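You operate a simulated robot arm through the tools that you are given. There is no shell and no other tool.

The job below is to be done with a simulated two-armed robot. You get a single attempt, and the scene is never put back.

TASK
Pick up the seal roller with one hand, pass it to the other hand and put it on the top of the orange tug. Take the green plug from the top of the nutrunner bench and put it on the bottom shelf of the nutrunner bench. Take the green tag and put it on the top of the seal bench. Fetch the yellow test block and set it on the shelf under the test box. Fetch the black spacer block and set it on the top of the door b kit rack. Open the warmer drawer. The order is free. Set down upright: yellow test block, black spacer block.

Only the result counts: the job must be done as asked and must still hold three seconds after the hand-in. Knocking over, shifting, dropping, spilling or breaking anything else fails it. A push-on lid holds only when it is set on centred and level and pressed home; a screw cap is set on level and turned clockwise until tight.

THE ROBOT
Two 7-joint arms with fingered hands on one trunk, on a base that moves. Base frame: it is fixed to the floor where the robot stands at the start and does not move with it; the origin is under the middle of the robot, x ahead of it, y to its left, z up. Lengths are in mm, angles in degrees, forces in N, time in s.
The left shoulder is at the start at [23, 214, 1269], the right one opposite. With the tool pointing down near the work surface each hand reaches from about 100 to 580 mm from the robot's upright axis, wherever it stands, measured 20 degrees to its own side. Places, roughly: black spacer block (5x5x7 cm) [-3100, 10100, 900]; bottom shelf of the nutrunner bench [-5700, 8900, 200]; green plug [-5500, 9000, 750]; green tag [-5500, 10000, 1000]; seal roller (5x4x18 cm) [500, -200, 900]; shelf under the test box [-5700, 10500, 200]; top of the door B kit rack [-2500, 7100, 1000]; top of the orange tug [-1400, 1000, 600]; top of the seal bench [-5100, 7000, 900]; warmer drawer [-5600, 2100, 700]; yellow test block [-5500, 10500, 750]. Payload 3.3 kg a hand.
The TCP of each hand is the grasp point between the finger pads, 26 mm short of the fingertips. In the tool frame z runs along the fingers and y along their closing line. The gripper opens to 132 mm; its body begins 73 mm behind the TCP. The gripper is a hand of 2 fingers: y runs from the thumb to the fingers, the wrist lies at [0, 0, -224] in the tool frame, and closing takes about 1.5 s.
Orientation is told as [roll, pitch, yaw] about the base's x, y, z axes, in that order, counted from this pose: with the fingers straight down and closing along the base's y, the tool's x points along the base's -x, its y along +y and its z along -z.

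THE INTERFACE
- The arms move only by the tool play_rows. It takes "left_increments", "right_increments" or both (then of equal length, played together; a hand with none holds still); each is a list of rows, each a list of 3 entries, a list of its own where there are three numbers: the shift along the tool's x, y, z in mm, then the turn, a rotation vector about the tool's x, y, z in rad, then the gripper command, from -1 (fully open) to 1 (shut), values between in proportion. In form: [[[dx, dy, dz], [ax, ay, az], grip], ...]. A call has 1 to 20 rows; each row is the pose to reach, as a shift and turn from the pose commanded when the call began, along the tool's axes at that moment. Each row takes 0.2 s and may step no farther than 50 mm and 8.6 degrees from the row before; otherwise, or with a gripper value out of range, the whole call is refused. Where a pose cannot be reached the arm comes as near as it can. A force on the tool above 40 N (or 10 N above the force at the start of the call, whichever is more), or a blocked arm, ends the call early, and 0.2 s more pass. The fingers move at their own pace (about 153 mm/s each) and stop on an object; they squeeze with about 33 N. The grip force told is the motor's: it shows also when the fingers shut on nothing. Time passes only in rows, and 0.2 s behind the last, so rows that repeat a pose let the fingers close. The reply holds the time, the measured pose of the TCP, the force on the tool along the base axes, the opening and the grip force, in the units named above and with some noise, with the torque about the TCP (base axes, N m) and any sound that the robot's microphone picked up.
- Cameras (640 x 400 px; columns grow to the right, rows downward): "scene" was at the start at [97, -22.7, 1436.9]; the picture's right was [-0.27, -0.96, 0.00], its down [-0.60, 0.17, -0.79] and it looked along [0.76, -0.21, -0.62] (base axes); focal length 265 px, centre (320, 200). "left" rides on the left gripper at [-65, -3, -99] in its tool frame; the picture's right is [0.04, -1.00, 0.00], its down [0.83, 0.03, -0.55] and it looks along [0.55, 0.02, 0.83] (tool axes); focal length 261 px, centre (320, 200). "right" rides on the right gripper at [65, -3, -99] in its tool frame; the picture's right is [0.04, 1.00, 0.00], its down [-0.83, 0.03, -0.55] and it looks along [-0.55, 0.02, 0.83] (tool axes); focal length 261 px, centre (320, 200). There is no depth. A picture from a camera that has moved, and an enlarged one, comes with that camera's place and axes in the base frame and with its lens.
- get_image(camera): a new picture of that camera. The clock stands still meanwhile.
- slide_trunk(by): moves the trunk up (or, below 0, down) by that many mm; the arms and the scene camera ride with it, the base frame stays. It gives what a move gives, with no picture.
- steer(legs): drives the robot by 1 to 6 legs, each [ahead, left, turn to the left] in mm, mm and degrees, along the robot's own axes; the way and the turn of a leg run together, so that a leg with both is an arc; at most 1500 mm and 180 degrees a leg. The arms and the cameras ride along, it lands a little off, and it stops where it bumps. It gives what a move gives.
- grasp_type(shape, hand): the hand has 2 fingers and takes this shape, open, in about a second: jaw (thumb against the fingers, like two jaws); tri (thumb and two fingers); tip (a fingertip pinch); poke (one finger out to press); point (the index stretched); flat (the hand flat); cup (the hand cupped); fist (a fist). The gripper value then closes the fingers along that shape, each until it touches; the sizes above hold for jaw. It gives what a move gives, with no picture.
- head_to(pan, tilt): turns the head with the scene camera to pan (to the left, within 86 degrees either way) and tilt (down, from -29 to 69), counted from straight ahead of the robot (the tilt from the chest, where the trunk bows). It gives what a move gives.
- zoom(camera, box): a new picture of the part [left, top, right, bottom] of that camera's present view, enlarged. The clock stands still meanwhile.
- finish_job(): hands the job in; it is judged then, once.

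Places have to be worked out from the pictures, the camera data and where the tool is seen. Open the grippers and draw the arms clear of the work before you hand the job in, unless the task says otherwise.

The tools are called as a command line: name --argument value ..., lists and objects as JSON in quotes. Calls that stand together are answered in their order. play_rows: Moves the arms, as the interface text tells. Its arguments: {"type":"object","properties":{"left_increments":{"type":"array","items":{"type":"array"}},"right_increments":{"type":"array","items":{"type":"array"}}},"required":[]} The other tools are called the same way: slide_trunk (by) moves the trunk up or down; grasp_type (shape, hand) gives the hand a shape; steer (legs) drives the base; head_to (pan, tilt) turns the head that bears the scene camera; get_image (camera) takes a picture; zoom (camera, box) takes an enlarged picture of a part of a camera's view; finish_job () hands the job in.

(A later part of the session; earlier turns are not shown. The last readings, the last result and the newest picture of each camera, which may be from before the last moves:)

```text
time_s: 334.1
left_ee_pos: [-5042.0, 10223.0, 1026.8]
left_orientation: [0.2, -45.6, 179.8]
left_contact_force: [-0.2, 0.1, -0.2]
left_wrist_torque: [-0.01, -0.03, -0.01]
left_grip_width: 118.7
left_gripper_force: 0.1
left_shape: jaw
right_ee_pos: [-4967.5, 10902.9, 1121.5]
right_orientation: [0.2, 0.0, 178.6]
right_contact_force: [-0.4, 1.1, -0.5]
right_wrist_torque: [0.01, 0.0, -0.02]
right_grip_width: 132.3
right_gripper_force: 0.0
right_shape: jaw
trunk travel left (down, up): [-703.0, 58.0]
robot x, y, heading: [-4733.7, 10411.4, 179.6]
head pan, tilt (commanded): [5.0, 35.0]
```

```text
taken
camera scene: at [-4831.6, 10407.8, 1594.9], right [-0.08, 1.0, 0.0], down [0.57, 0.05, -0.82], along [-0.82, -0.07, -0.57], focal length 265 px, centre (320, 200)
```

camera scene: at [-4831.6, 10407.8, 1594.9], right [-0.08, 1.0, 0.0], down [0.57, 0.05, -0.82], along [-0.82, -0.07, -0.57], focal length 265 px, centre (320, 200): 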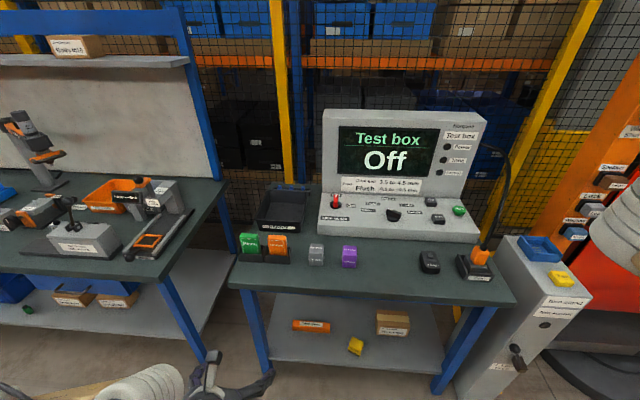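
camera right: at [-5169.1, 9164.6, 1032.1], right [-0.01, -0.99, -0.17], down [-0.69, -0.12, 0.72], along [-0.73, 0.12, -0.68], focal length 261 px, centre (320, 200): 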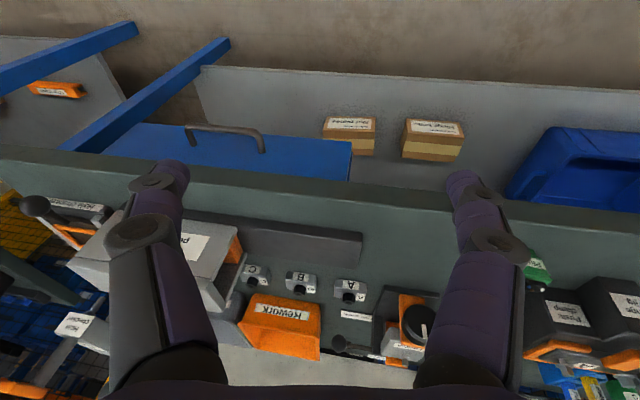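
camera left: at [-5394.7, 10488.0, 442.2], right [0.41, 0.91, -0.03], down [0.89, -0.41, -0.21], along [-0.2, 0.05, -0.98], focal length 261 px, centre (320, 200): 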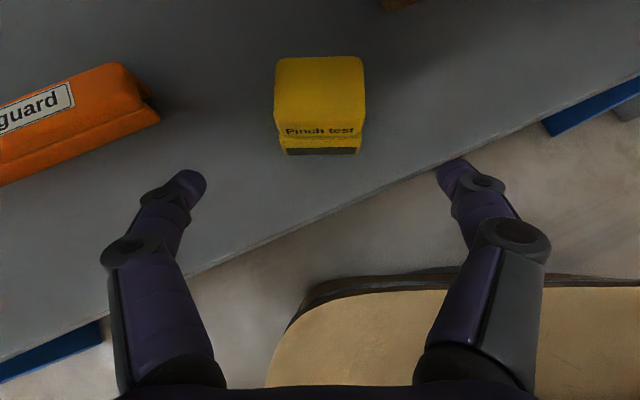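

Both placed items are visible on their shelves. Now for the green tag I turn the left hand to point straight down, then try a 90-degree yaw so it can grip the tag front-to-back.

play_rows --left_increments '[[[-4, -3, 15], [0, 0.114, 0], -1], [[-7, -5, 30], [0, 0.227, 0], -1], [[-10, -8, 44], [0, 0.341, 0], -1], [[-14, -10, 59], [0, 0.455, 0], -1], [[-17, -13, 74], [0, 0.569, 0], -1], [[-21, -15, 89], [0, 0.682, 0], -1], [[-24, -18, 103], [0, 0.796, 0], -1], [[-24, -18, 103], [0, 0.796, 0], -1]]'

play_rows --left_increments '[[[0, 0, 0], [0, 0, -0.131], -1], [[0, 0, 0], [0, 0, -0.262], -1], [[0, 0, 0], [0, 0, -0.393], -1], [[0, 0, 0], [0, 0, -0.524], -1], [[0, 0, 0], [0, 0, -0.654], -1], [[0, 0, 0], [0, 0, -0.785], -1], [[0, 0, 0], [0, 0, -0.916], -1], [[0, 0, 0], [0, 0, -1.047], -1], [[0, 0, 0], [0, 0, -1.178], -1], [[0, 0, 0], [0, 0, -1.309], -1], [[0, 0, 0], [0, 0, -1.44], -1], [[0, 0, 0], [0, 0, -1.571], -1], [[0, 0, 0], [0, 0, -1.571], -1]]'

get_image --camera "scene"

```text
time_s: 335.9
left_ee_pos: [-5123.3, 10278.5, 954.1]
left_orientation: [1.7, -4.1, -174.5]
left_contact_force: [0.2, -0.8, 0.0]
left_wrist_torque: [0.02, 0.04, -0.03]
left_grip_width: 131.9
left_gripper_force: 0.1
left_shape: jaw
left hand out of reach, approached as far as the arm can: row 3, 4, 5, 6, 7, 8
right_ee_pos: [-4965.3, 10901.1, 1122.2]
right_orientation: [0.0, 0.1, 178.7]
right_contact_force: [0.5, -0.6, 0.8]
right_wrist_torque: [0.03, 0.03, 0.0]
right_grip_width: 131.9
right_gripper_force: 0.0
right_shape: jaw
trunk travel left (down, up): [-703.0, 58.0]
robot x, y, heading: [-4738.0, 10416.6, 179.6]
head pan, tilt (commanded): [5.0, 35.0]
```

```text
time_s: 338.7
left_ee_pos: [-5123.1, 10280.3, 955.7]
left_orientation: [-4.1, -1.8, -84.2]
left_contact_force: [0.3, -0.2, 0.6]
left_wrist_torque: [-0.02, -0.01, -0.02]
left_grip_width: 131.8
left_gripper_force: 0.1
left_shape: jaw
right_ee_pos: [-4966.6, 10902.6, 1121.5]
right_orientation: [0.1, 0.2, 178.6]
right_contact_force: [0.3, 0.5, -0.1]
right_wrist_torque: [0.0, 0.02, -0.01]
right_grip_width: 132.0
right_gripper_force: 0.1
right_shape: jaw
trunk travel left (down, up): [-703.0, 58.0]
robot x, y, heading: [-4736.8, 10415.5, 179.7]
head pan, tilt (commanded): [5.0, 35.0]
```

```text
taken
camera scene: at [-4831.7, 10408.0, 1594.9], right [-0.08, 1.0, 0.0], down [0.57, 0.05, -0.82], along [-0.82, -0.07, -0.57], focal length 265 px, centre (320, 200)
```

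scene: 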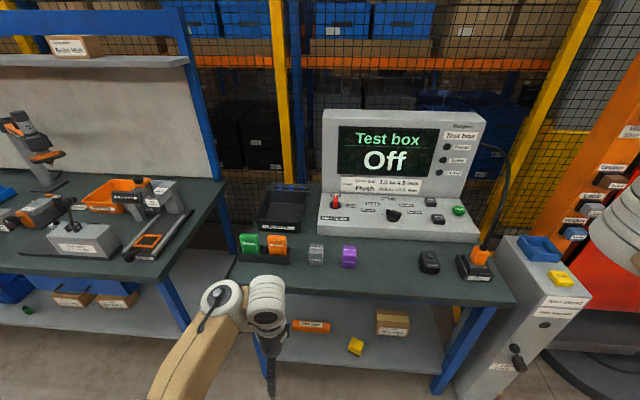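

The left hand accepts the 90-degree yaw. I true up its small tilt errors and zoom in on the tag for measurement.

play_rows --left_increments '[[[0, 0, 0], [-0.036, 0.016, 0.05], -1], [[0, 0, 0], [-0.0716, 0.0314, 0.101], -1], [[0, 0, 0], [-0.0716, 0.0314, 0.101], -1]]'

zoom --camera "scene" --box '[220, 210, 316, 270]'

get_image --camera "left"

```text
time_s: 339.5
left_ee_pos: [-5123.5, 10279.7, 955.7]
left_orientation: [0.1, -0.2, -90.2]
left_contact_force: [0.0, -0.3, 0.4]
left_wrist_torque: [-0.02, 0.03, 0.04]
left_grip_width: 132.1
left_gripper_force: 0.1
left_shape: jaw
right_ee_pos: [-4966.1, 10902.1, 1121.1]
right_orientation: [0.1, 0.1, 178.6]
right_contact_force: [0.3, -0.3, 0.6]
right_wrist_torque: [-0.02, 0.01, -0.01]
right_grip_width: 132.2
right_gripper_force: 0.0
right_shape: jaw
trunk travel left (down, up): [-703.0, 58.0]
robot x, y, heading: [-4733.6, 10416.4, 180.0]
head pan, tilt (commanded): [5.0, 35.0]
```

```text
6.67 times, centred on (268, 240) of scene
camera zoom: at [-4831.5, 10408.1, 1594.9], right [-0.08, 1.0, 0.0], down [0.57, 0.05, -0.82], along [-0.82, -0.07, -0.57], focal length 1769 px, centre (667, -67)
```

zoom: 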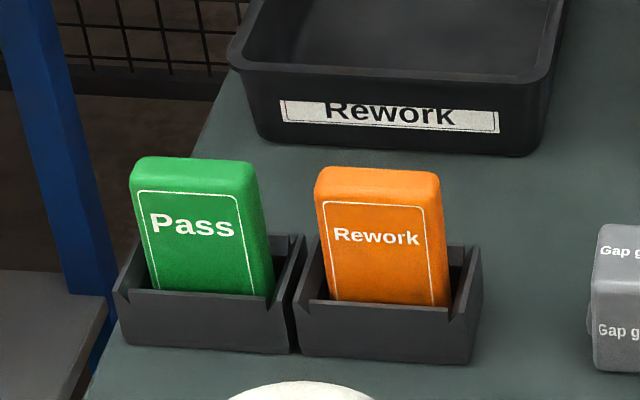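

```text
taken
camera left: at [-5126.9, 10213.9, 1053.0], right [-1.0, 0.04, 0.0], down [0.04, 0.84, 0.55], along [0.03, 0.55, -0.84], focal length 261 px, centre (320, 200)
```

left: 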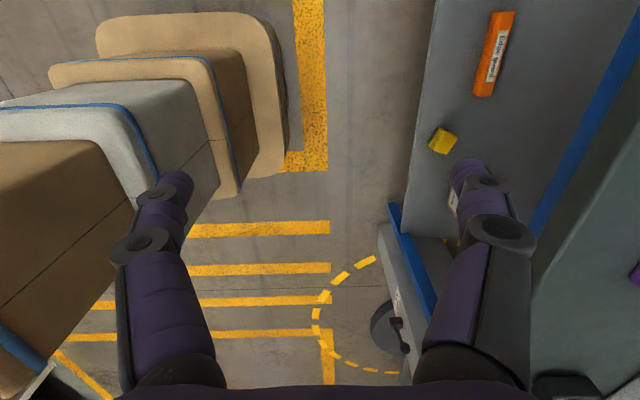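

Tag measured: about 68 mm wide, 22 mm thick, centre (-5523, 10094), top at z 942, holder walls up to 878. I raise the trunk, shift left 185 mm and drive ahead 330 mm with the hand well above the tags.

slide_trunk --by 57

steer --legs '[[0, 185, 0], [330, 0, 0]]'

get_image --camera "left"

head_to --pan 20 --tilt 50

get_image --camera "scene"

```text
time_s: 340.4
left_ee_pos: [-5124.2, 10280.6, 1010.3]
left_orientation: [0.3, -0.2, -90.1]
left_contact_force: [0.6, -0.8, 0.7]
left_wrist_torque: [0.0, 0.0, 0.02]
left_grip_width: 132.2
left_gripper_force: 0.1
left_shape: jaw
right_ee_pos: [-4967.7, 10902.6, 1178.4]
right_orientation: [0.0, 0.1, 178.7]
right_contact_force: [0.3, 0.3, 0.3]
right_wrist_torque: [0.0, 0.01, 0.0]
right_grip_width: 131.9
right_gripper_force: 0.0
right_shape: jaw
trunk travel left (down, up): [-760.0, 1.0]
robot x, y, heading: [-4737.7, 10411.8, 179.6]
head pan, tilt (commanded): [5.0, 35.0]
```

```text
time_s: 343.8
left_ee_pos: [-5453.1, 10091.3, 1011.5]
left_orientation: [0.2, -0.2, -89.5]
left_contact_force: [-0.4, -0.4, -0.9]
left_wrist_torque: [-0.01, -0.03, -0.01]
left_grip_width: 131.8
left_gripper_force: 0.0
left_shape: jaw
right_ee_pos: [-5303.3, 10713.7, 1178.4]
right_orientation: [0.1, 0.1, 179.3]
right_contact_force: [0.2, -0.4, 0.2]
right_wrist_torque: [0.04, -0.01, -0.03]
right_grip_width: 131.7
right_gripper_force: 0.1
right_shape: jaw
trunk travel left (down, up): [-760.0, 1.0]
robot x, y, heading: [-5061.2, 10231.0, -179.7]
head pan, tilt (commanded): [5.0, 35.0]
```

```text
taken
camera left: at [-5455.0, 10025.0, 1109.5], right [-1.0, 0.03, 0.0], down [0.03, 0.84, 0.55], along [0.02, 0.55, -0.84], focal length 261 px, centre (320, 200)
```

left: 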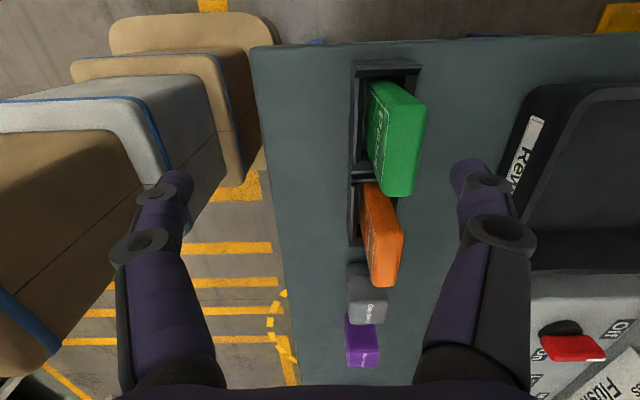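

```text
time_s: 344.5
left_ee_pos: [-5452.9, 10090.4, 1010.3]
left_orientation: [0.2, -0.3, -89.5]
left_contact_force: [-0.8, 0.9, 0.8]
left_wrist_torque: [0.01, 0.02, 0.0]
left_grip_width: 132.0
left_gripper_force: 0.1
left_shape: jaw
right_ee_pos: [-5302.1, 10713.5, 1177.8]
right_orientation: [0.0, 0.1, 179.2]
right_contact_force: [0.5, 0.4, -0.6]
right_wrist_torque: [0.02, 0.02, 0.0]
right_grip_width: 132.1
right_gripper_force: 0.0
right_shape: jaw
trunk travel left (down, up): [-760.0, 1.0]
robot x, y, heading: [-5062.2, 10231.1, -179.3]
head pan, tilt (commanded): [20.0, 50.0]
```

```text
taken
camera scene: at [-5145.3, 10203.1, 1630.4], right [-0.35, 0.94, 0.0], down [0.72, 0.27, -0.64], along [-0.6, -0.22, -0.77], focal length 265 px, centre (320, 200)
```

scene: 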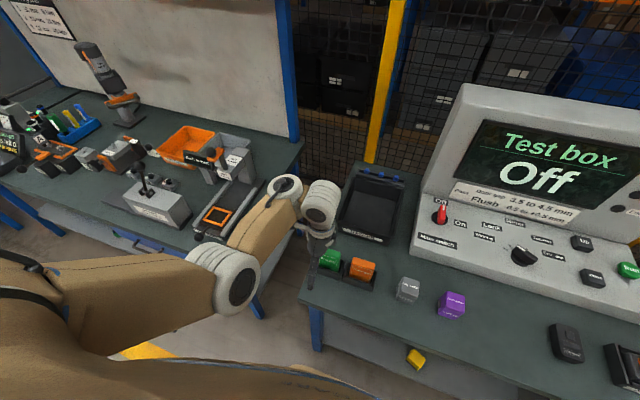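

I zoom in with the left camera to pin down the green tag's top face.

zoom --camera "left" --box '[320, 50, 480, 150]'

zoom --camera "left" --box '[320, 120, 480, 220]'

zoom --camera "scene" --box '[280, 225, 424, 315]'

```text
4.00 times, centred on (400, 100) of left
camera zoom: at [-5454.3, 10025.0, 1109.8], right [-1.0, 0.03, 0.0], down [0.03, 0.84, 0.55], along [0.02, 0.55, -0.84], focal length 1043 px, centre (0, 600)
```

zoom: 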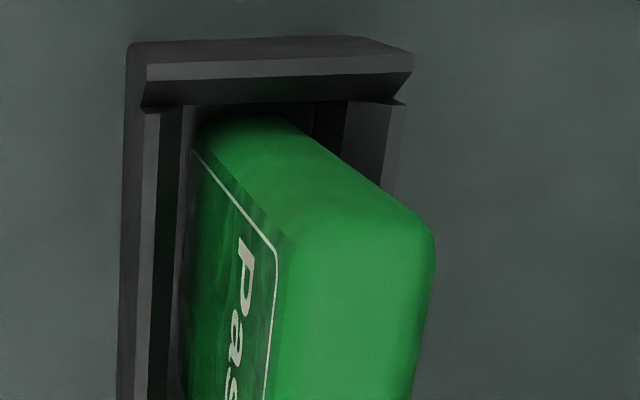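

```text
4.00 times, centred on (400, 170) of left
camera zoom: at [-5454.3, 10025.0, 1109.8], right [-1.0, 0.03, 0.0], down [0.03, 0.84, 0.55], along [0.02, 0.55, -0.84], focal length 1043 px, centre (0, 320)
```

zoom: 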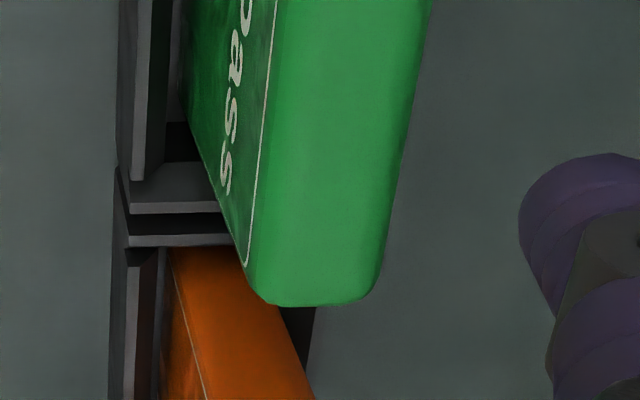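

```text
4.44 times, centred on (352, 270) of scene
camera zoom: at [-5145.3, 10203.1, 1630.4], right [-0.35, 0.94, 0.0], down [0.72, 0.27, -0.64], along [-0.6, -0.22, -0.77], focal length 1179 px, centre (178, -111)
```

zoom: 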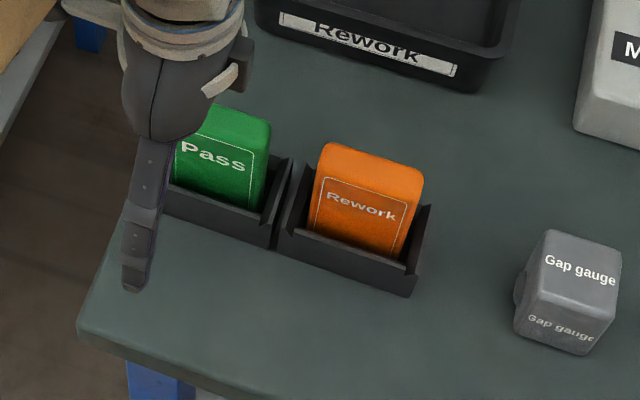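

Combining the views, the tag stands vertical at x about -5503, y about 10088, with its top near z 968. I shift the hand 50 mm forward (and up 12 mm) to centre over it and check with the left camera.

play_rows --left_increments '[[[0, 0, -12], [0, 0, 0], -1], [[-1, -20, -12], [0, 0, 0], -1], [[-2, -40, -12], [0, 0, 0], -1], [[-3, -50, -12], [0, 0, 0], -1], [[-3, -50, -12], [0, 0, 0], -1]]'

get_image --camera "left"

zoom --camera "scene" --box '[240, 180, 432, 300]'

```text
time_s: 345.7
left_ee_pos: [-5502.1, 10086.6, 1023.1]
left_orientation: [0.1, -0.3, -89.5]
left_contact_force: [1.4, 0.7, 0.4]
left_wrist_torque: [0.01, 0.0, 0.01]
left_grip_width: 131.9
left_gripper_force: 0.1
left_shape: jaw
right_ee_pos: [-5302.9, 10714.7, 1179.0]
right_orientation: [0.2, 0.2, 179.2]
right_contact_force: [-0.1, -1.0, 0.6]
right_wrist_torque: [-0.03, 0.03, -0.01]
right_grip_width: 132.1
right_gripper_force: 0.1
right_shape: jaw
trunk travel left (down, up): [-760.0, 1.0]
robot x, y, heading: [-5063.8, 10230.4, -179.7]
head pan, tilt (commanded): [20.0, 50.0]
```

```text
taken
camera left: at [-5504.2, 10021.6, 1121.3], right [-1.0, 0.03, 0.0], down [0.03, 0.84, 0.55], along [0.02, 0.55, -0.84], focal length 261 px, centre (320, 200)
```

left: 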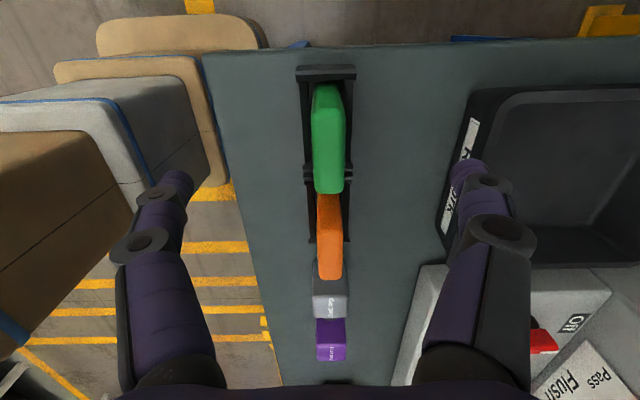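

```text
3.33 times, centred on (336, 240) of scene
camera zoom: at [-5145.7, 10202.9, 1630.3], right [-0.35, 0.94, 0.0], down [0.72, 0.27, -0.64], along [-0.6, -0.22, -0.77], focal length 884 px, centre (267, 67)
```

zoom: 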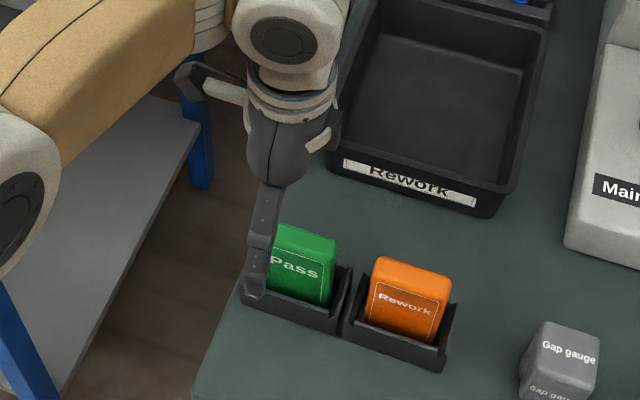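

The tag is within 5 mm of the finger centre line. I shift 5 mm, narrow the fingers to about 80 mm, and descend 83 mm with the trunk.

play_rows --left_increments '[[[2, -5, 0], [0, 0, 0], -0.2], [[2, -5, 0], [0, 0, 0], -0.2], [[2, -5, 0], [0, 0, 0], -0.2]]'

slide_trunk --by -45

get_image --camera "left"

```text
time_s: 346.5
left_ee_pos: [-5507.0, 10090.3, 1024.2]
left_orientation: [0.1, -0.3, -89.5]
left_contact_force: [0.4, -0.5, -0.4]
left_wrist_torque: [-0.01, -0.01, -0.03]
left_grip_width: 80.0
left_gripper_force: 0.0
left_shape: jaw
right_ee_pos: [-5302.9, 10714.3, 1178.4]
right_orientation: [0.1, 0.1, 179.1]
right_contact_force: [-0.1, -0.5, -0.1]
right_wrist_torque: [0.02, 0.0, 0.0]
right_grip_width: 131.8
right_gripper_force: 0.0
right_shape: jaw
trunk travel left (down, up): [-760.0, 1.0]
robot x, y, heading: [-5062.2, 10229.5, -179.5]
head pan, tilt (commanded): [20.0, 50.0]
```

```text
time_s: 347.4
left_ee_pos: [-5507.1, 10088.6, 978.5]
left_orientation: [0.2, -0.2, -89.5]
left_contact_force: [1.0, 0.4, 0.3]
left_wrist_torque: [-0.01, 0.04, 0.0]
left_grip_width: 79.8
left_gripper_force: 0.1
left_shape: jaw
right_ee_pos: [-5302.3, 10714.6, 1133.8]
right_orientation: [0.1, 0.1, 179.3]
right_contact_force: [1.0, -0.7, 0.6]
right_wrist_torque: [0.01, -0.02, 0.02]
right_grip_width: 132.1
right_gripper_force: 0.1
right_shape: jaw
trunk travel left (down, up): [-715.0, 46.0]
robot x, y, heading: [-5062.7, 10229.3, -179.7]
head pan, tilt (commanded): [20.0, 50.0]
```

```text
taken
camera left: at [-5509.5, 10023.5, 1076.7], right [-1.0, 0.03, 0.0], down [0.02, 0.83, 0.55], along [0.02, 0.55, -0.84], focal length 261 px, centre (320, 200)
```

left: 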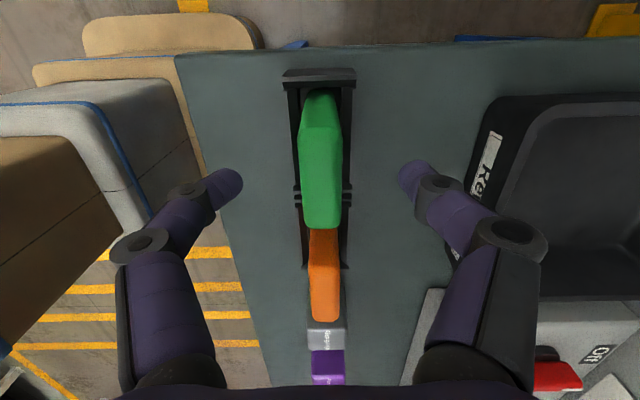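

Centred perfectly. I lower another 40 mm so the fingers overlap the upper part of the tag, above the holder walls.

slide_trunk --by -40

play_rows --left_increments '[[[0, 0, 0], [0, 0, 0], 0.1], [[0, 0, 0], [0, 0, 0], 0.5], [[0, 0, 0], [0, 0, 0], 1], [[0, 0, 0], [0, 0, 0], 1], [[0, 0, 0], [0, 0, 0], 1], [[0, 0, 0], [0, 0, 0], 1]]'

get_image --camera "left"

zoom --camera "scene" --box '[240, 180, 432, 300]'

```text
time_s: 348.2
left_ee_pos: [-5507.8, 10089.9, 938.7]
left_orientation: [0.1, -0.2, -89.4]
left_contact_force: [-0.6, -0.2, 0.3]
left_wrist_torque: [-0.04, -0.03, -0.02]
left_grip_width: 79.5
left_gripper_force: 0.1
left_shape: jaw
right_ee_pos: [-5302.4, 10713.7, 1093.1]
right_orientation: [0.1, 0.1, 179.2]
right_contact_force: [-0.1, 0.2, 0.2]
right_wrist_torque: [0.0, 0.0, -0.01]
right_grip_width: 131.8
right_gripper_force: 0.1
right_shape: jaw
trunk travel left (down, up): [-675.0, 86.0]
robot x, y, heading: [-5063.2, 10227.7, -179.3]
head pan, tilt (commanded): [20.0, 50.0]
```

```text
time_s: 349.6
left_ee_pos: [-5506.5, 10088.8, 939.2]
left_orientation: [0.1, -0.3, -89.5]
left_contact_force: [-0.4, 0.7, 0.3]
left_wrist_torque: [-0.01, 0.01, -0.01]
left_grip_width: 17.5
left_gripper_force: 32.9
left_shape: jaw
right_ee_pos: [-5302.0, 10713.1, 1093.5]
right_orientation: [0.2, 0.1, 179.2]
right_contact_force: [-0.8, -0.4, -0.3]
right_wrist_torque: [0.0, 0.01, 0.02]
right_grip_width: 132.3
right_gripper_force: 0.1
right_shape: jaw
trunk travel left (down, up): [-675.0, 86.0]
robot x, y, heading: [-5063.5, 10228.7, -179.7]
head pan, tilt (commanded): [20.0, 50.0]
```

```text
taken
camera left: at [-5509.6, 10023.6, 1036.5], right [-1.0, 0.03, 0.0], down [0.03, 0.84, 0.55], along [0.02, 0.55, -0.84], focal length 261 px, centre (320, 200)
```

left: 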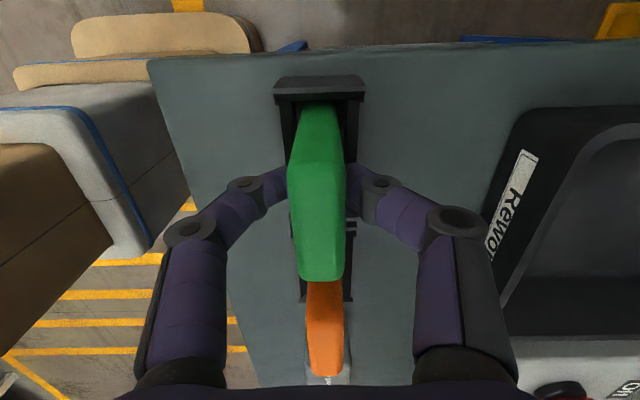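

```text
3.33 times, centred on (336, 240) of scene
camera zoom: at [-5146.3, 10203.0, 1545.2], right [-0.35, 0.94, 0.0], down [0.72, 0.27, -0.64], along [-0.6, -0.22, -0.77], focal length 884 px, centre (267, 67)
```

zoom: 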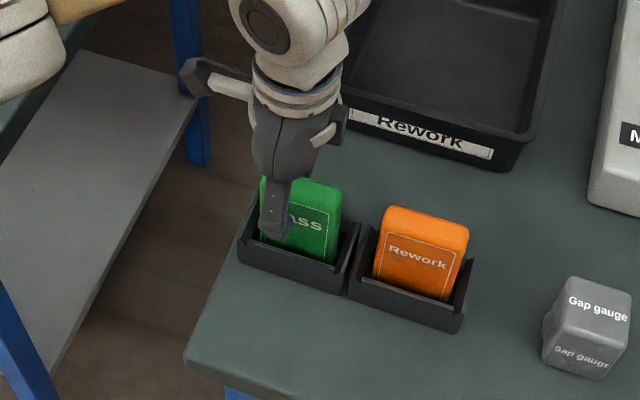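

The tag is gripped (17.5 mm, 33 N). I lift it straight out of the holder with the trunk (+85 mm).

slide_trunk --by 85

zoom --camera "scene" --box '[240, 180, 432, 300]'

get_image --camera "left"

```text
time_s: 350.8
left_ee_pos: [-5507.3, 10089.5, 1022.6]
left_orientation: [0.1, -0.1, -89.6]
left_contact_force: [-0.3, 0.2, -2.4]
left_wrist_torque: [0.01, 0.01, -0.03]
left_grip_width: 17.8
left_gripper_force: 34.0
left_shape: jaw
right_ee_pos: [-5302.7, 10714.2, 1177.3]
right_orientation: [0.1, 0.0, 179.2]
right_contact_force: [0.5, -0.1, -0.4]
right_wrist_torque: [-0.01, 0.02, -0.01]
right_grip_width: 132.0
right_gripper_force: 0.0
right_shape: jaw
trunk travel left (down, up): [-760.0, 1.0]
robot x, y, heading: [-5063.0, 10227.0, -179.6]
head pan, tilt (commanded): [20.0, 50.0]
```

```text
3.33 times, centred on (336, 240) of scene
camera zoom: at [-5146.0, 10203.1, 1630.2], right [-0.35, 0.94, 0.0], down [0.72, 0.27, -0.64], along [-0.6, -0.22, -0.77], focal length 884 px, centre (267, 67)
```

zoom: 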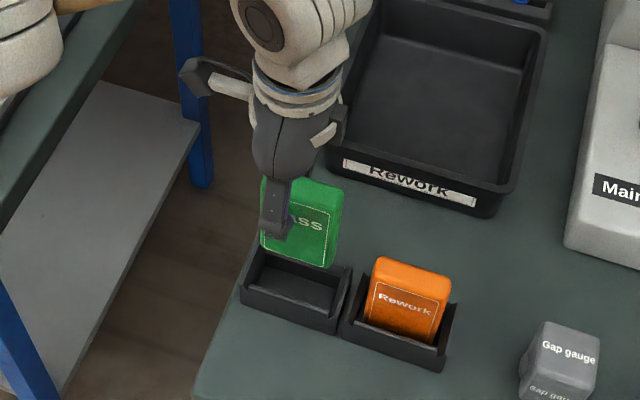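

```text
taken
camera left: at [-5509.6, 10023.7, 1121.3], right [-1.0, 0.03, 0.0], down [0.03, 0.83, 0.55], along [0.02, 0.55, -0.84], focal length 261 px, centre (320, 200)
```

left: 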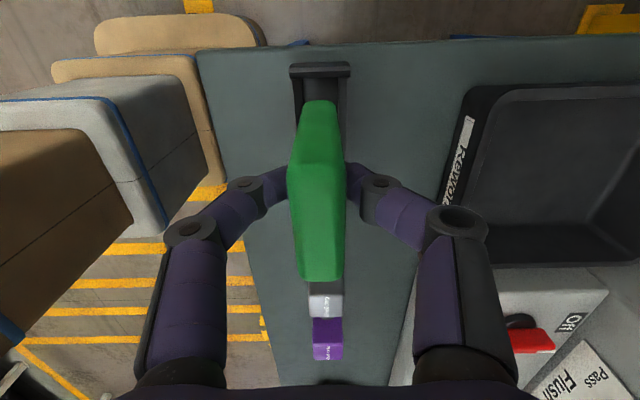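

The tag is free of its holder. I reverse 900 mm to the aisle, then strafe left (south) toward the seal bench.

steer --legs '[[-450, 0, 0], [-450, 0, 0], [0, 1500, 0], [0, 1400, 0]]'

head_to --pan 10 --tilt 35

get_image --camera "scene"

```text
time_s: 369.6
left_ee_pos: [-4493.1, 7185.6, 1024.2]
left_orientation: [0.1, -0.3, -87.7]
left_contact_force: [0.4, -1.5, -0.6]
left_wrist_torque: [-0.02, -0.01, 0.02]
left_grip_width: 17.6
left_gripper_force: 33.1
left_shape: jaw
right_ee_pos: [-4307.8, 7817.1, 1177.6]
right_orientation: [0.1, 0.2, -179.1]
right_contact_force: [-0.4, -0.6, 0.0]
right_wrist_torque: [0.01, -0.01, 0.0]
right_grip_width: 131.9
right_gripper_force: 0.0
right_shape: jaw
trunk travel left (down, up): [-760.0, 1.0]
robot x, y, heading: [-4052.4, 7343.8, -177.9]
head pan, tilt (commanded): [20.0, 50.0]
```

```text
time_s: 370.3
left_ee_pos: [-4494.3, 7186.1, 1024.3]
left_orientation: [0.2, -0.3, -87.7]
left_contact_force: [0.8, -0.5, -2.1]
left_wrist_torque: [-0.04, 0.02, 0.0]
left_grip_width: 17.8
left_gripper_force: 33.3
left_shape: jaw
right_ee_pos: [-4307.1, 7818.1, 1178.4]
right_orientation: [0.0, 0.1, -179.1]
right_contact_force: [0.4, -0.6, 0.2]
right_wrist_torque: [-0.06, -0.01, -0.01]
right_grip_width: 131.7
right_gripper_force: 0.2
right_shape: jaw
trunk travel left (down, up): [-760.0, 1.0]
robot x, y, heading: [-4055.9, 7339.8, -177.5]
head pan, tilt (commanded): [10.0, 35.0]
```

```text
taken
camera scene: at [-4150.0, 7322.1, 1652.0], right [-0.21, 0.98, 0.0], down [0.56, 0.12, -0.82], along [-0.8, -0.17, -0.57], focal length 265 px, centre (320, 200)
```

scene: 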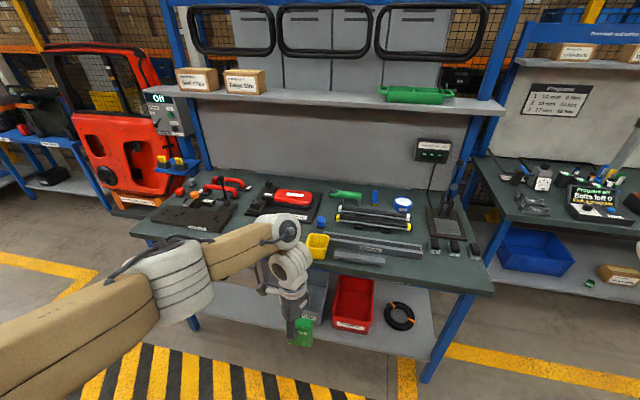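

The seal bench is ahead, its top crowded with tools. I zoom in to find a free area for the tag.

zoom --camera "scene" --box '[300, 170, 500, 295]'

zoom --camera "scene" --box '[120, 160, 340, 298]'

```text
3.20 times, centred on (400, 232) of scene
camera zoom: at [-4150.0, 7322.1, 1652.0], right [-0.21, 0.98, 0.0], down [0.56, 0.12, -0.82], along [-0.8, -0.17, -0.57], focal length 849 px, centre (64, 96)
```

zoom: 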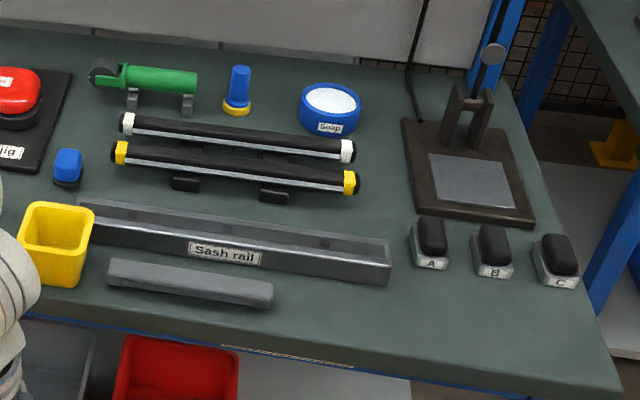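

```text
2.90 times, centred on (230, 229) of scene
camera zoom: at [-4150.0, 7322.1, 1652.0], right [-0.21, 0.98, 0.0], down [0.56, 0.12, -0.82], along [-0.8, -0.17, -0.57], focal length 769 px, centre (581, 116)
```

zoom: 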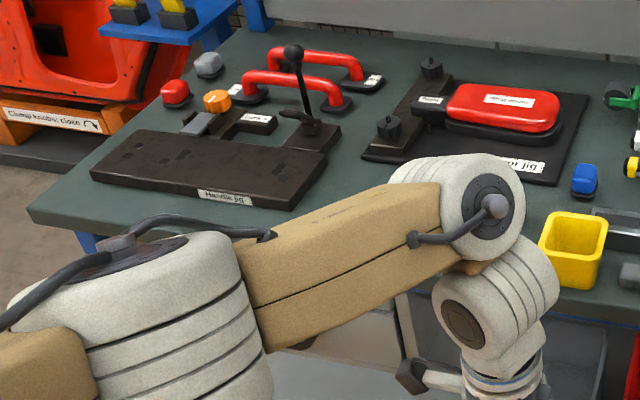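

There is free bench space at the front right (about y 7470–7780, x -4960 to -4841), in front of the A, B, C pieces. I turn the hand back to zero yaw so the tag's flat side faces sideways, straighten the heading, and move over in front of that area.

play_rows --left_increments '[[[0, 0, 0], [0, 0, 0.131], 1], [[0, 0, 0], [0, 0, 0.262], 1], [[0, 0, 0], [0, 0, 0.393], 1], [[0, 0, 0], [0, 0, 0.524], 1], [[0, 0, 0], [0, 0, 0.654], 1], [[0, 0, 0], [0, 0, 0.785], 1], [[0, 0, 0], [0, 0, 0.916], 1], [[0, 0, 0], [0, 0, 1.047], 1], [[0, 0, 0], [0, 0, 1.178], 1], [[0, 0, 0], [0, 0, 1.309], 1], [[0, 0, 0], [0, 0, 1.44], 1], [[0, 0, 0], [0, 0, 1.571], 1], [[0, 0, 0], [0, 0, 1.571], 1]]'

steer --legs '[[0, -430, -2.5], [250, 0, 0]]'

get_image --camera "left"

head_to --pan 12 --tilt 45

get_image --camera "scene"

```text
time_s: 373.1
left_ee_pos: [-4491.9, 7186.7, 1024.4]
left_orientation: [0.2, -0.1, -177.8]
left_contact_force: [0.0, -0.5, -2.4]
left_wrist_torque: [0.02, -0.03, 0.0]
left_grip_width: 17.6
left_gripper_force: 32.9
left_shape: jaw
right_ee_pos: [-4308.0, 7817.4, 1179.1]
right_orientation: [0.1, 0.2, -179.0]
right_contact_force: [0.3, -0.3, 0.1]
right_wrist_torque: [0.0, -0.02, -0.04]
right_grip_width: 131.9
right_gripper_force: 0.1
right_shape: jaw
trunk travel left (down, up): [-760.0, 1.0]
robot x, y, heading: [-4056.6, 7339.6, -177.8]
head pan, tilt (commanded): [10.0, 35.0]
```

```text
time_s: 377.2
left_ee_pos: [-4756.4, 7640.4, 1023.3]
left_orientation: [0.2, 0.2, 179.3]
left_contact_force: [0.1, -0.3, -1.4]
left_wrist_torque: [-0.01, -0.04, 0.03]
left_grip_width: 17.8
left_gripper_force: 33.0
left_shape: jaw
right_ee_pos: [-4538.2, 8262.0, 1180.0]
right_orientation: [0.1, 0.2, 178.2]
right_contact_force: [-0.8, 0.0, 0.3]
right_wrist_torque: [0.0, -0.01, 0.01]
right_grip_width: 131.7
right_gripper_force: 0.1
right_shape: jaw
trunk travel left (down, up): [-760.0, 1.0]
robot x, y, heading: [-4312.1, 7775.5, 179.1]
head pan, tilt (commanded): [10.0, 35.0]
```

```text
taken
camera left: at [-4821.2, 7645.2, 1120.7], right [0.05, 1.0, 0.0], down [0.83, -0.04, 0.56], along [0.55, -0.03, -0.83], focal length 261 px, centre (320, 200)
```

left: 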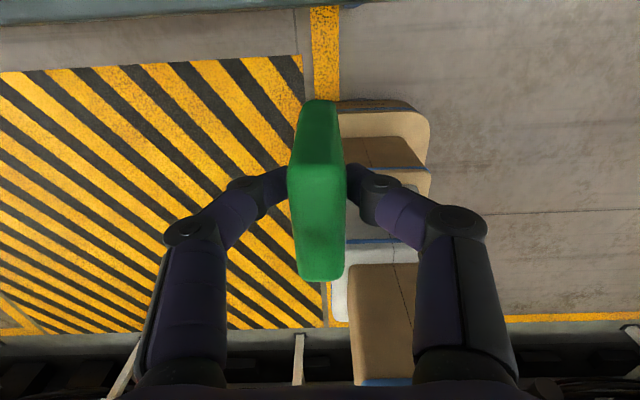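

```text
time_s: 377.9
left_ee_pos: [-4755.6, 7641.2, 1023.1]
left_orientation: [0.1, 0.2, 179.4]
left_contact_force: [-0.5, -0.7, -1.5]
left_wrist_torque: [0.0, 0.0, 0.01]
left_grip_width: 18.0
left_gripper_force: 32.8
left_shape: jaw
right_ee_pos: [-4538.2, 8263.1, 1178.8]
right_orientation: [0.1, 0.1, 178.1]
right_contact_force: [-0.1, -0.4, -0.2]
right_wrist_torque: [-0.02, 0.0, 0.01]
right_grip_width: 132.0
right_gripper_force: 0.0
right_shape: jaw
trunk travel left (down, up): [-760.0, 1.0]
robot x, y, heading: [-4309.8, 7772.3, 179.3]
head pan, tilt (commanded): [12.0, 45.0]
```

```text
taken
camera scene: at [-4398.5, 7758.0, 1637.2], right [-0.19, 0.98, 0.0], down [0.69, 0.14, -0.71], along [-0.69, -0.14, -0.71], focal length 265 px, centre (320, 200)
```

scene: 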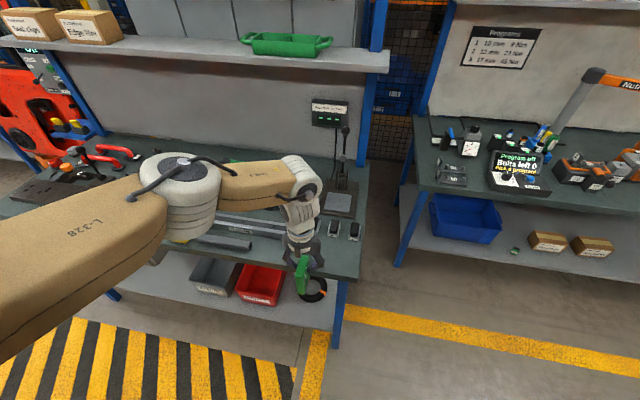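

The bench top is at about z 856 with its front edge at x -4836; A, B, C stand near x -4965 and behind. I drive 142 mm ahead so the tag hangs over the clear strip at (-4897, 7640).

steer --legs '[[142, 0, 0.7]]'

get_image --camera "scene"

zoom --camera "scene" --box '[220, 190, 420, 315]'

```text
time_s: 379.2
left_ee_pos: [-4897.7, 7638.7, 1023.3]
left_orientation: [0.2, 0.3, 180.0]
left_contact_force: [-0.5, 0.2, -1.0]
left_wrist_torque: [-0.01, -0.01, 0.0]
left_grip_width: 17.9
left_gripper_force: 32.9
left_shape: jaw
right_ee_pos: [-4687.1, 8260.7, 1178.4]
right_orientation: [0.1, 0.1, 178.8]
right_contact_force: [-1.3, 0.2, -0.2]
right_wrist_torque: [-0.02, 0.02, -0.02]
right_grip_width: 131.8
right_gripper_force: 0.0
right_shape: jaw
trunk travel left (down, up): [-760.0, 1.0]
robot x, y, heading: [-4452.8, 7771.1, 180.0]
head pan, tilt (commanded): [12.0, 45.0]
```

```text
taken
camera scene: at [-4542.7, 7758.0, 1637.2], right [-0.21, 0.98, 0.0], down [0.69, 0.15, -0.71], along [-0.69, -0.15, -0.71], focal length 265 px, centre (320, 200)
```

scene: 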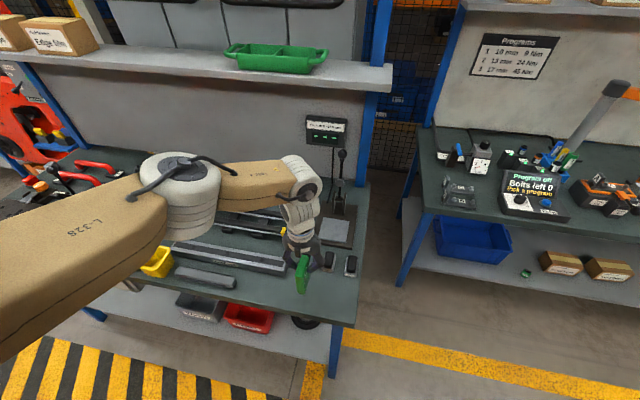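

```text
3.20 times, centred on (320, 252) of scene
camera zoom: at [-4542.7, 7758.0, 1637.2], right [-0.21, 0.98, 0.0], down [0.69, 0.15, -0.71], along [-0.69, -0.15, -0.71], focal length 849 px, centre (320, 32)
```

zoom: 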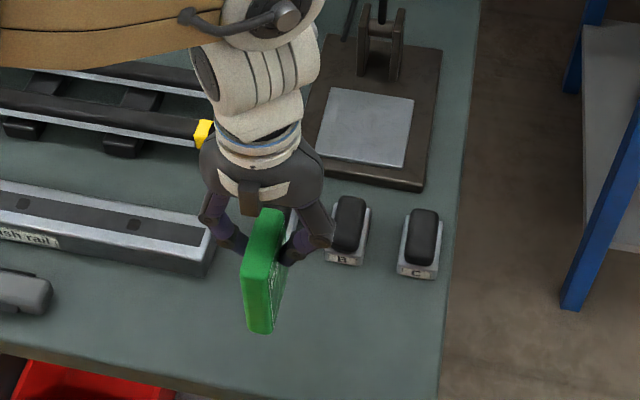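

The tag hangs over the free strip, clear of B and C. I lower the trunk 62 mm, then descend with the arm in small steps to feel the bench.

slide_trunk --by -62

play_rows --left_increments '[[[0, 0, 3], [0, 0, 0], 1], [[0, 0, 6], [0, 0, 0], 1], [[0, 0, 9], [0, 0, 0], 1], [[0, 0, 12], [0, 0, 0], 1], [[0, 0, 15], [0, 0, 0], 1]]'

zoom --camera "scene" --box '[220, 190, 420, 315]'

```text
time_s: 380.3
left_ee_pos: [-4896.7, 7637.5, 961.6]
left_orientation: [0.2, 0.1, 180.0]
left_contact_force: [-0.3, -0.3, -0.9]
left_wrist_torque: [-0.02, 0.01, 0.01]
left_grip_width: 17.9
left_gripper_force: 32.9
left_shape: jaw
right_ee_pos: [-4686.6, 8260.9, 1116.9]
right_orientation: [0.1, 0.0, 178.7]
right_contact_force: [0.0, -0.8, 0.1]
right_wrist_torque: [0.0, -0.03, 0.0]
right_grip_width: 132.0
right_gripper_force: 0.0
right_shape: jaw
trunk travel left (down, up): [-698.0, 63.0]
robot x, y, heading: [-4456.2, 7776.1, 180.1]
head pan, tilt (commanded): [12.0, 45.0]
```

```text
time_s: 381.5
left_ee_pos: [-4897.1, 7637.9, 948.4]
left_orientation: [0.2, 0.0, -180.0]
left_contact_force: [-0.9, 0.9, 11.5]
left_wrist_torque: [-0.01, 0.02, -0.01]
left_grip_width: 18.1
left_gripper_force: 33.4
left_shape: jaw
right_ee_pos: [-4685.8, 8260.7, 1116.8]
right_orientation: [0.1, 0.0, 178.8]
right_contact_force: [-0.4, 0.4, 0.0]
right_wrist_torque: [0.01, 0.0, -0.01]
right_grip_width: 132.1
right_gripper_force: 0.0
right_shape: jaw
trunk travel left (down, up): [-698.0, 63.0]
robot x, y, heading: [-4449.8, 7773.4, 179.8]
head pan, tilt (commanded): [12.0, 45.0]
```

```text
3.20 times, centred on (320, 252) of scene
camera zoom: at [-4540.7, 7758.6, 1575.4], right [-0.21, 0.98, 0.0], down [0.69, 0.15, -0.71], along [-0.69, -0.15, -0.71], focal length 849 px, centre (320, 32)
```

zoom: 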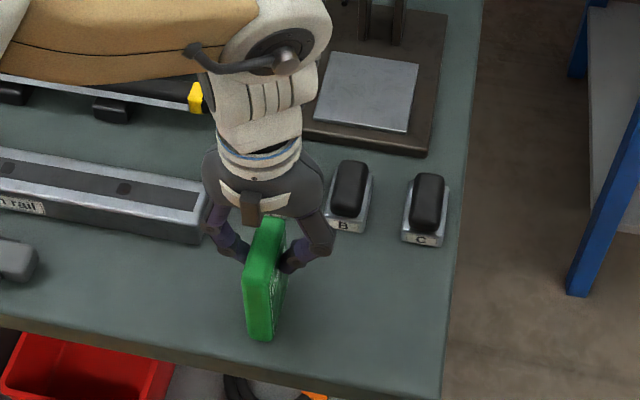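

Contact with the bench (about 12 N). I ease off 1 mm and open the fingers gradually.

play_rows --left_increments '[[[0, 0, -1], [0, 0, 0], 1], [[0, 0, -1], [0, 0, 0], 0.65], [[0, 0, -1], [0, 0, 0], 0.55], [[0, 0, -1], [0, 0, 0], 0.45], [[0, 0, -1], [0, 0, 0], 0.35], [[0, 0, -1], [0, 0, 0], 0.35], [[0, 0, -1], [0, 0, 0], 0.35]]'

get_image --camera "left"

zoom --camera "scene" --box '[220, 190, 420, 315]'

```text
time_s: 383.1
left_ee_pos: [-4896.7, 7637.2, 945.9]
left_orientation: [0.3, 0.2, 180.0]
left_contact_force: [-0.6, -0.3, -0.7]
left_wrist_torque: [0.0, -0.01, 0.0]
left_grip_width: 42.6
left_gripper_force: 0.1
left_shape: jaw
right_ee_pos: [-4687.5, 8260.6, 1116.9]
right_orientation: [0.1, 0.1, 178.7]
right_contact_force: [0.5, -0.1, -0.6]
right_wrist_torque: [-0.01, 0.0, 0.0]
right_grip_width: 132.1
right_gripper_force: 0.2
right_shape: jaw
trunk travel left (down, up): [-698.0, 63.0]
robot x, y, heading: [-4453.2, 7772.5, 179.7]
head pan, tilt (commanded): [12.0, 45.0]
```

```text
taken
camera left: at [-4963.0, 7640.5, 1044.9], right [0.04, 1.0, 0.0], down [0.83, -0.03, 0.56], along [0.55, -0.03, -0.83], focal length 261 px, centre (320, 200)
```

left: 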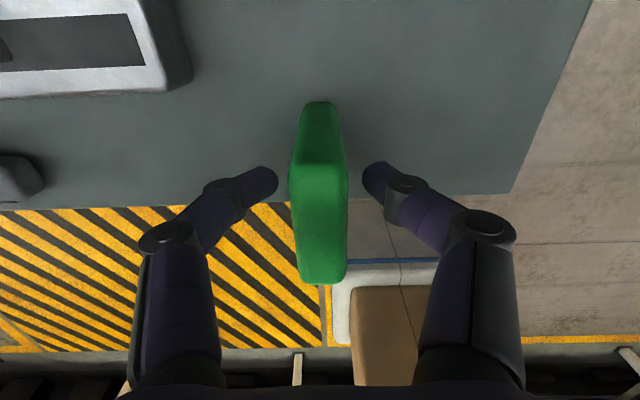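

```text
3.20 times, centred on (320, 252) of scene
camera zoom: at [-4542.2, 7758.0, 1575.1], right [-0.21, 0.98, 0.0], down [0.69, 0.15, -0.71], along [-0.69, -0.15, -0.71], focal length 849 px, centre (320, 32)
```

zoom: 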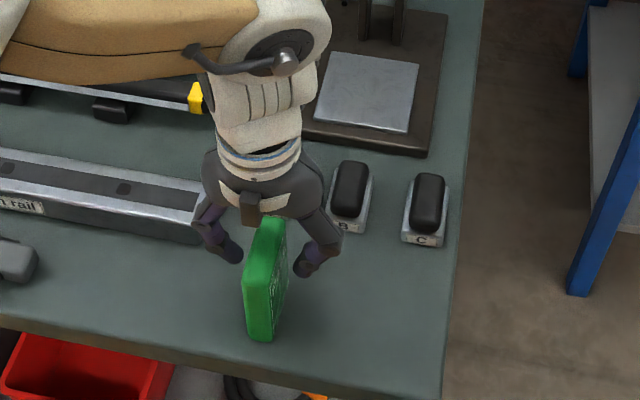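

The tag stands by itself on the bench. I open a little further and raise the hand straight up.

play_rows --left_increments '[[[0, 0, 0], [0, 0, 0], 0.15], [[0, 0, 0], [0, 0, 0], 0.15], [[0, 0, -8], [0, 0, 0], 0.15], [[0, 0, -20], [0, 0, 0], 0.15], [[0, 0, -35], [0, 0, 0], 0.15], [[0, 0, -50], [0, 0, 0], 0.15]]'

slide_trunk --by 62

zoom --camera "scene" --box '[220, 190, 420, 315]'

```text
time_s: 384.5
left_ee_pos: [-4896.8, 7637.4, 997.5]
left_orientation: [0.3, 0.2, 180.0]
left_contact_force: [-0.2, -0.4, -1.3]
left_wrist_torque: [-0.03, -0.01, 0.01]
left_grip_width: 55.6
left_gripper_force: 0.0
left_shape: jaw
right_ee_pos: [-4687.0, 8260.0, 1116.8]
right_orientation: [0.1, 0.1, 178.7]
right_contact_force: [-0.2, -0.8, -1.1]
right_wrist_torque: [0.02, 0.0, 0.01]
right_grip_width: 132.2
right_gripper_force: 0.0
right_shape: jaw
trunk travel left (down, up): [-698.0, 63.0]
robot x, y, heading: [-4454.9, 7771.8, 179.9]
head pan, tilt (commanded): [12.0, 45.0]
```

```text
time_s: 385.5
left_ee_pos: [-4895.5, 7637.7, 1060.2]
left_orientation: [0.2, 0.2, 180.0]
left_contact_force: [-0.7, -0.8, 0.0]
left_wrist_torque: [0.0, 0.04, 0.04]
left_grip_width: 55.6
left_gripper_force: 0.1
left_shape: jaw
right_ee_pos: [-4687.3, 8261.1, 1176.7]
right_orientation: [0.1, 0.0, 178.7]
right_contact_force: [0.2, 0.3, 0.1]
right_wrist_torque: [0.0, 0.03, 0.0]
right_grip_width: 131.8
right_gripper_force: 0.0
right_shape: jaw
trunk travel left (down, up): [-760.0, 1.0]
robot x, y, heading: [-4453.4, 7776.6, 179.9]
head pan, tilt (commanded): [12.0, 45.0]
```

```text
3.20 times, centred on (320, 252) of scene
camera zoom: at [-4541.9, 7758.1, 1637.1], right [-0.21, 0.98, 0.0], down [0.69, 0.15, -0.71], along [-0.69, -0.15, -0.71], focal length 849 px, centre (320, 32)
```

zoom: 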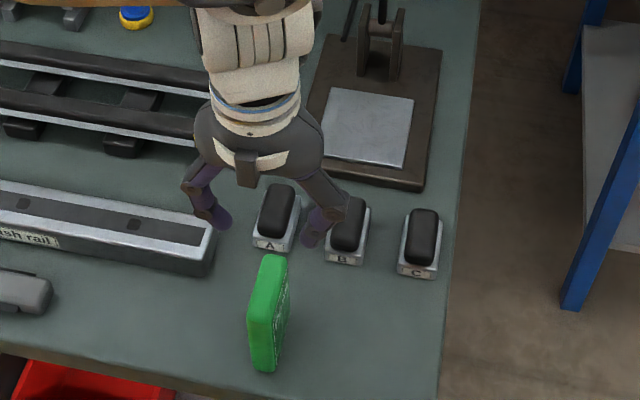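

The green tag stands on the seal bench. I reverse 420 mm, turn to face north and drive up the aisle to look for the black spacer block near (-3100, 10100, 900).

steer --legs '[[-420, 0, 0], [0, 0, -90], [1400, 0, 0]]'

head_to --pan -40 --tilt 25

get_image --camera "scene"

```text
time_s: 398.4
left_ee_pos: [-4220.6, 9612.3, 1060.4]
left_orientation: [0.2, 0.2, 92.1]
left_contact_force: [0.1, -0.4, -0.3]
left_wrist_torque: [-0.01, 0.02, 0.01]
left_grip_width: 55.7
left_gripper_force: 0.0
left_shape: jaw
right_ee_pos: [-3590.6, 9425.7, 1178.7]
right_orientation: [0.0, 0.2, 90.9]
right_contact_force: [0.2, -1.2, 0.1]
right_wrist_torque: [0.02, 0.0, 0.01]
right_grip_width: 131.9
right_gripper_force: 0.1
right_shape: jaw
trunk travel left (down, up): [-760.0, 1.0]
robot x, y, heading: [-4069.5, 9169.4, 92.1]
head pan, tilt (commanded): [12.0, 45.0]
```

```text
time_s: 399.6
left_ee_pos: [-4220.4, 9611.8, 1059.7]
left_orientation: [0.1, 0.1, 92.1]
left_contact_force: [0.0, 1.1, -0.2]
left_wrist_torque: [0.05, 0.04, -0.03]
left_grip_width: 55.6
left_gripper_force: 0.1
left_shape: jaw
right_ee_pos: [-3590.5, 9425.8, 1179.4]
right_orientation: [0.1, 0.1, 90.9]
right_contact_force: [-0.4, 0.2, -0.6]
right_wrist_torque: [-0.02, 0.02, 0.03]
right_grip_width: 131.7
right_gripper_force: 0.0
right_shape: jaw
trunk travel left (down, up): [-760.0, 1.0]
robot x, y, heading: [-4066.2, 9172.3, 92.0]
head pan, tilt (commanded): [-40.0, 25.0]
```

```text
taken
camera scene: at [-4011.7, 9256.4, 1667.8], right [0.79, -0.61, 0.0], down [-0.26, -0.33, -0.91], along [0.56, 0.71, -0.42], focal length 265 px, centre (320, 200)
```

scene: 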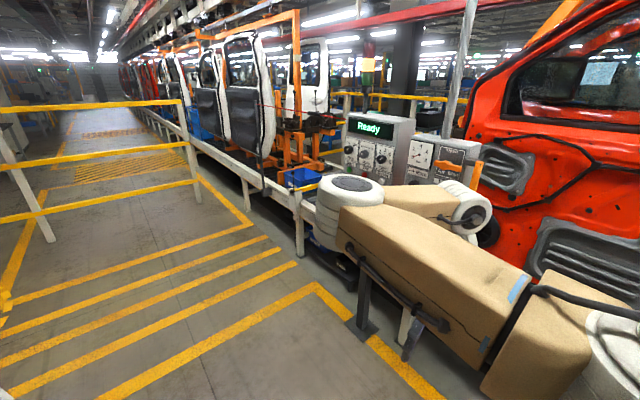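

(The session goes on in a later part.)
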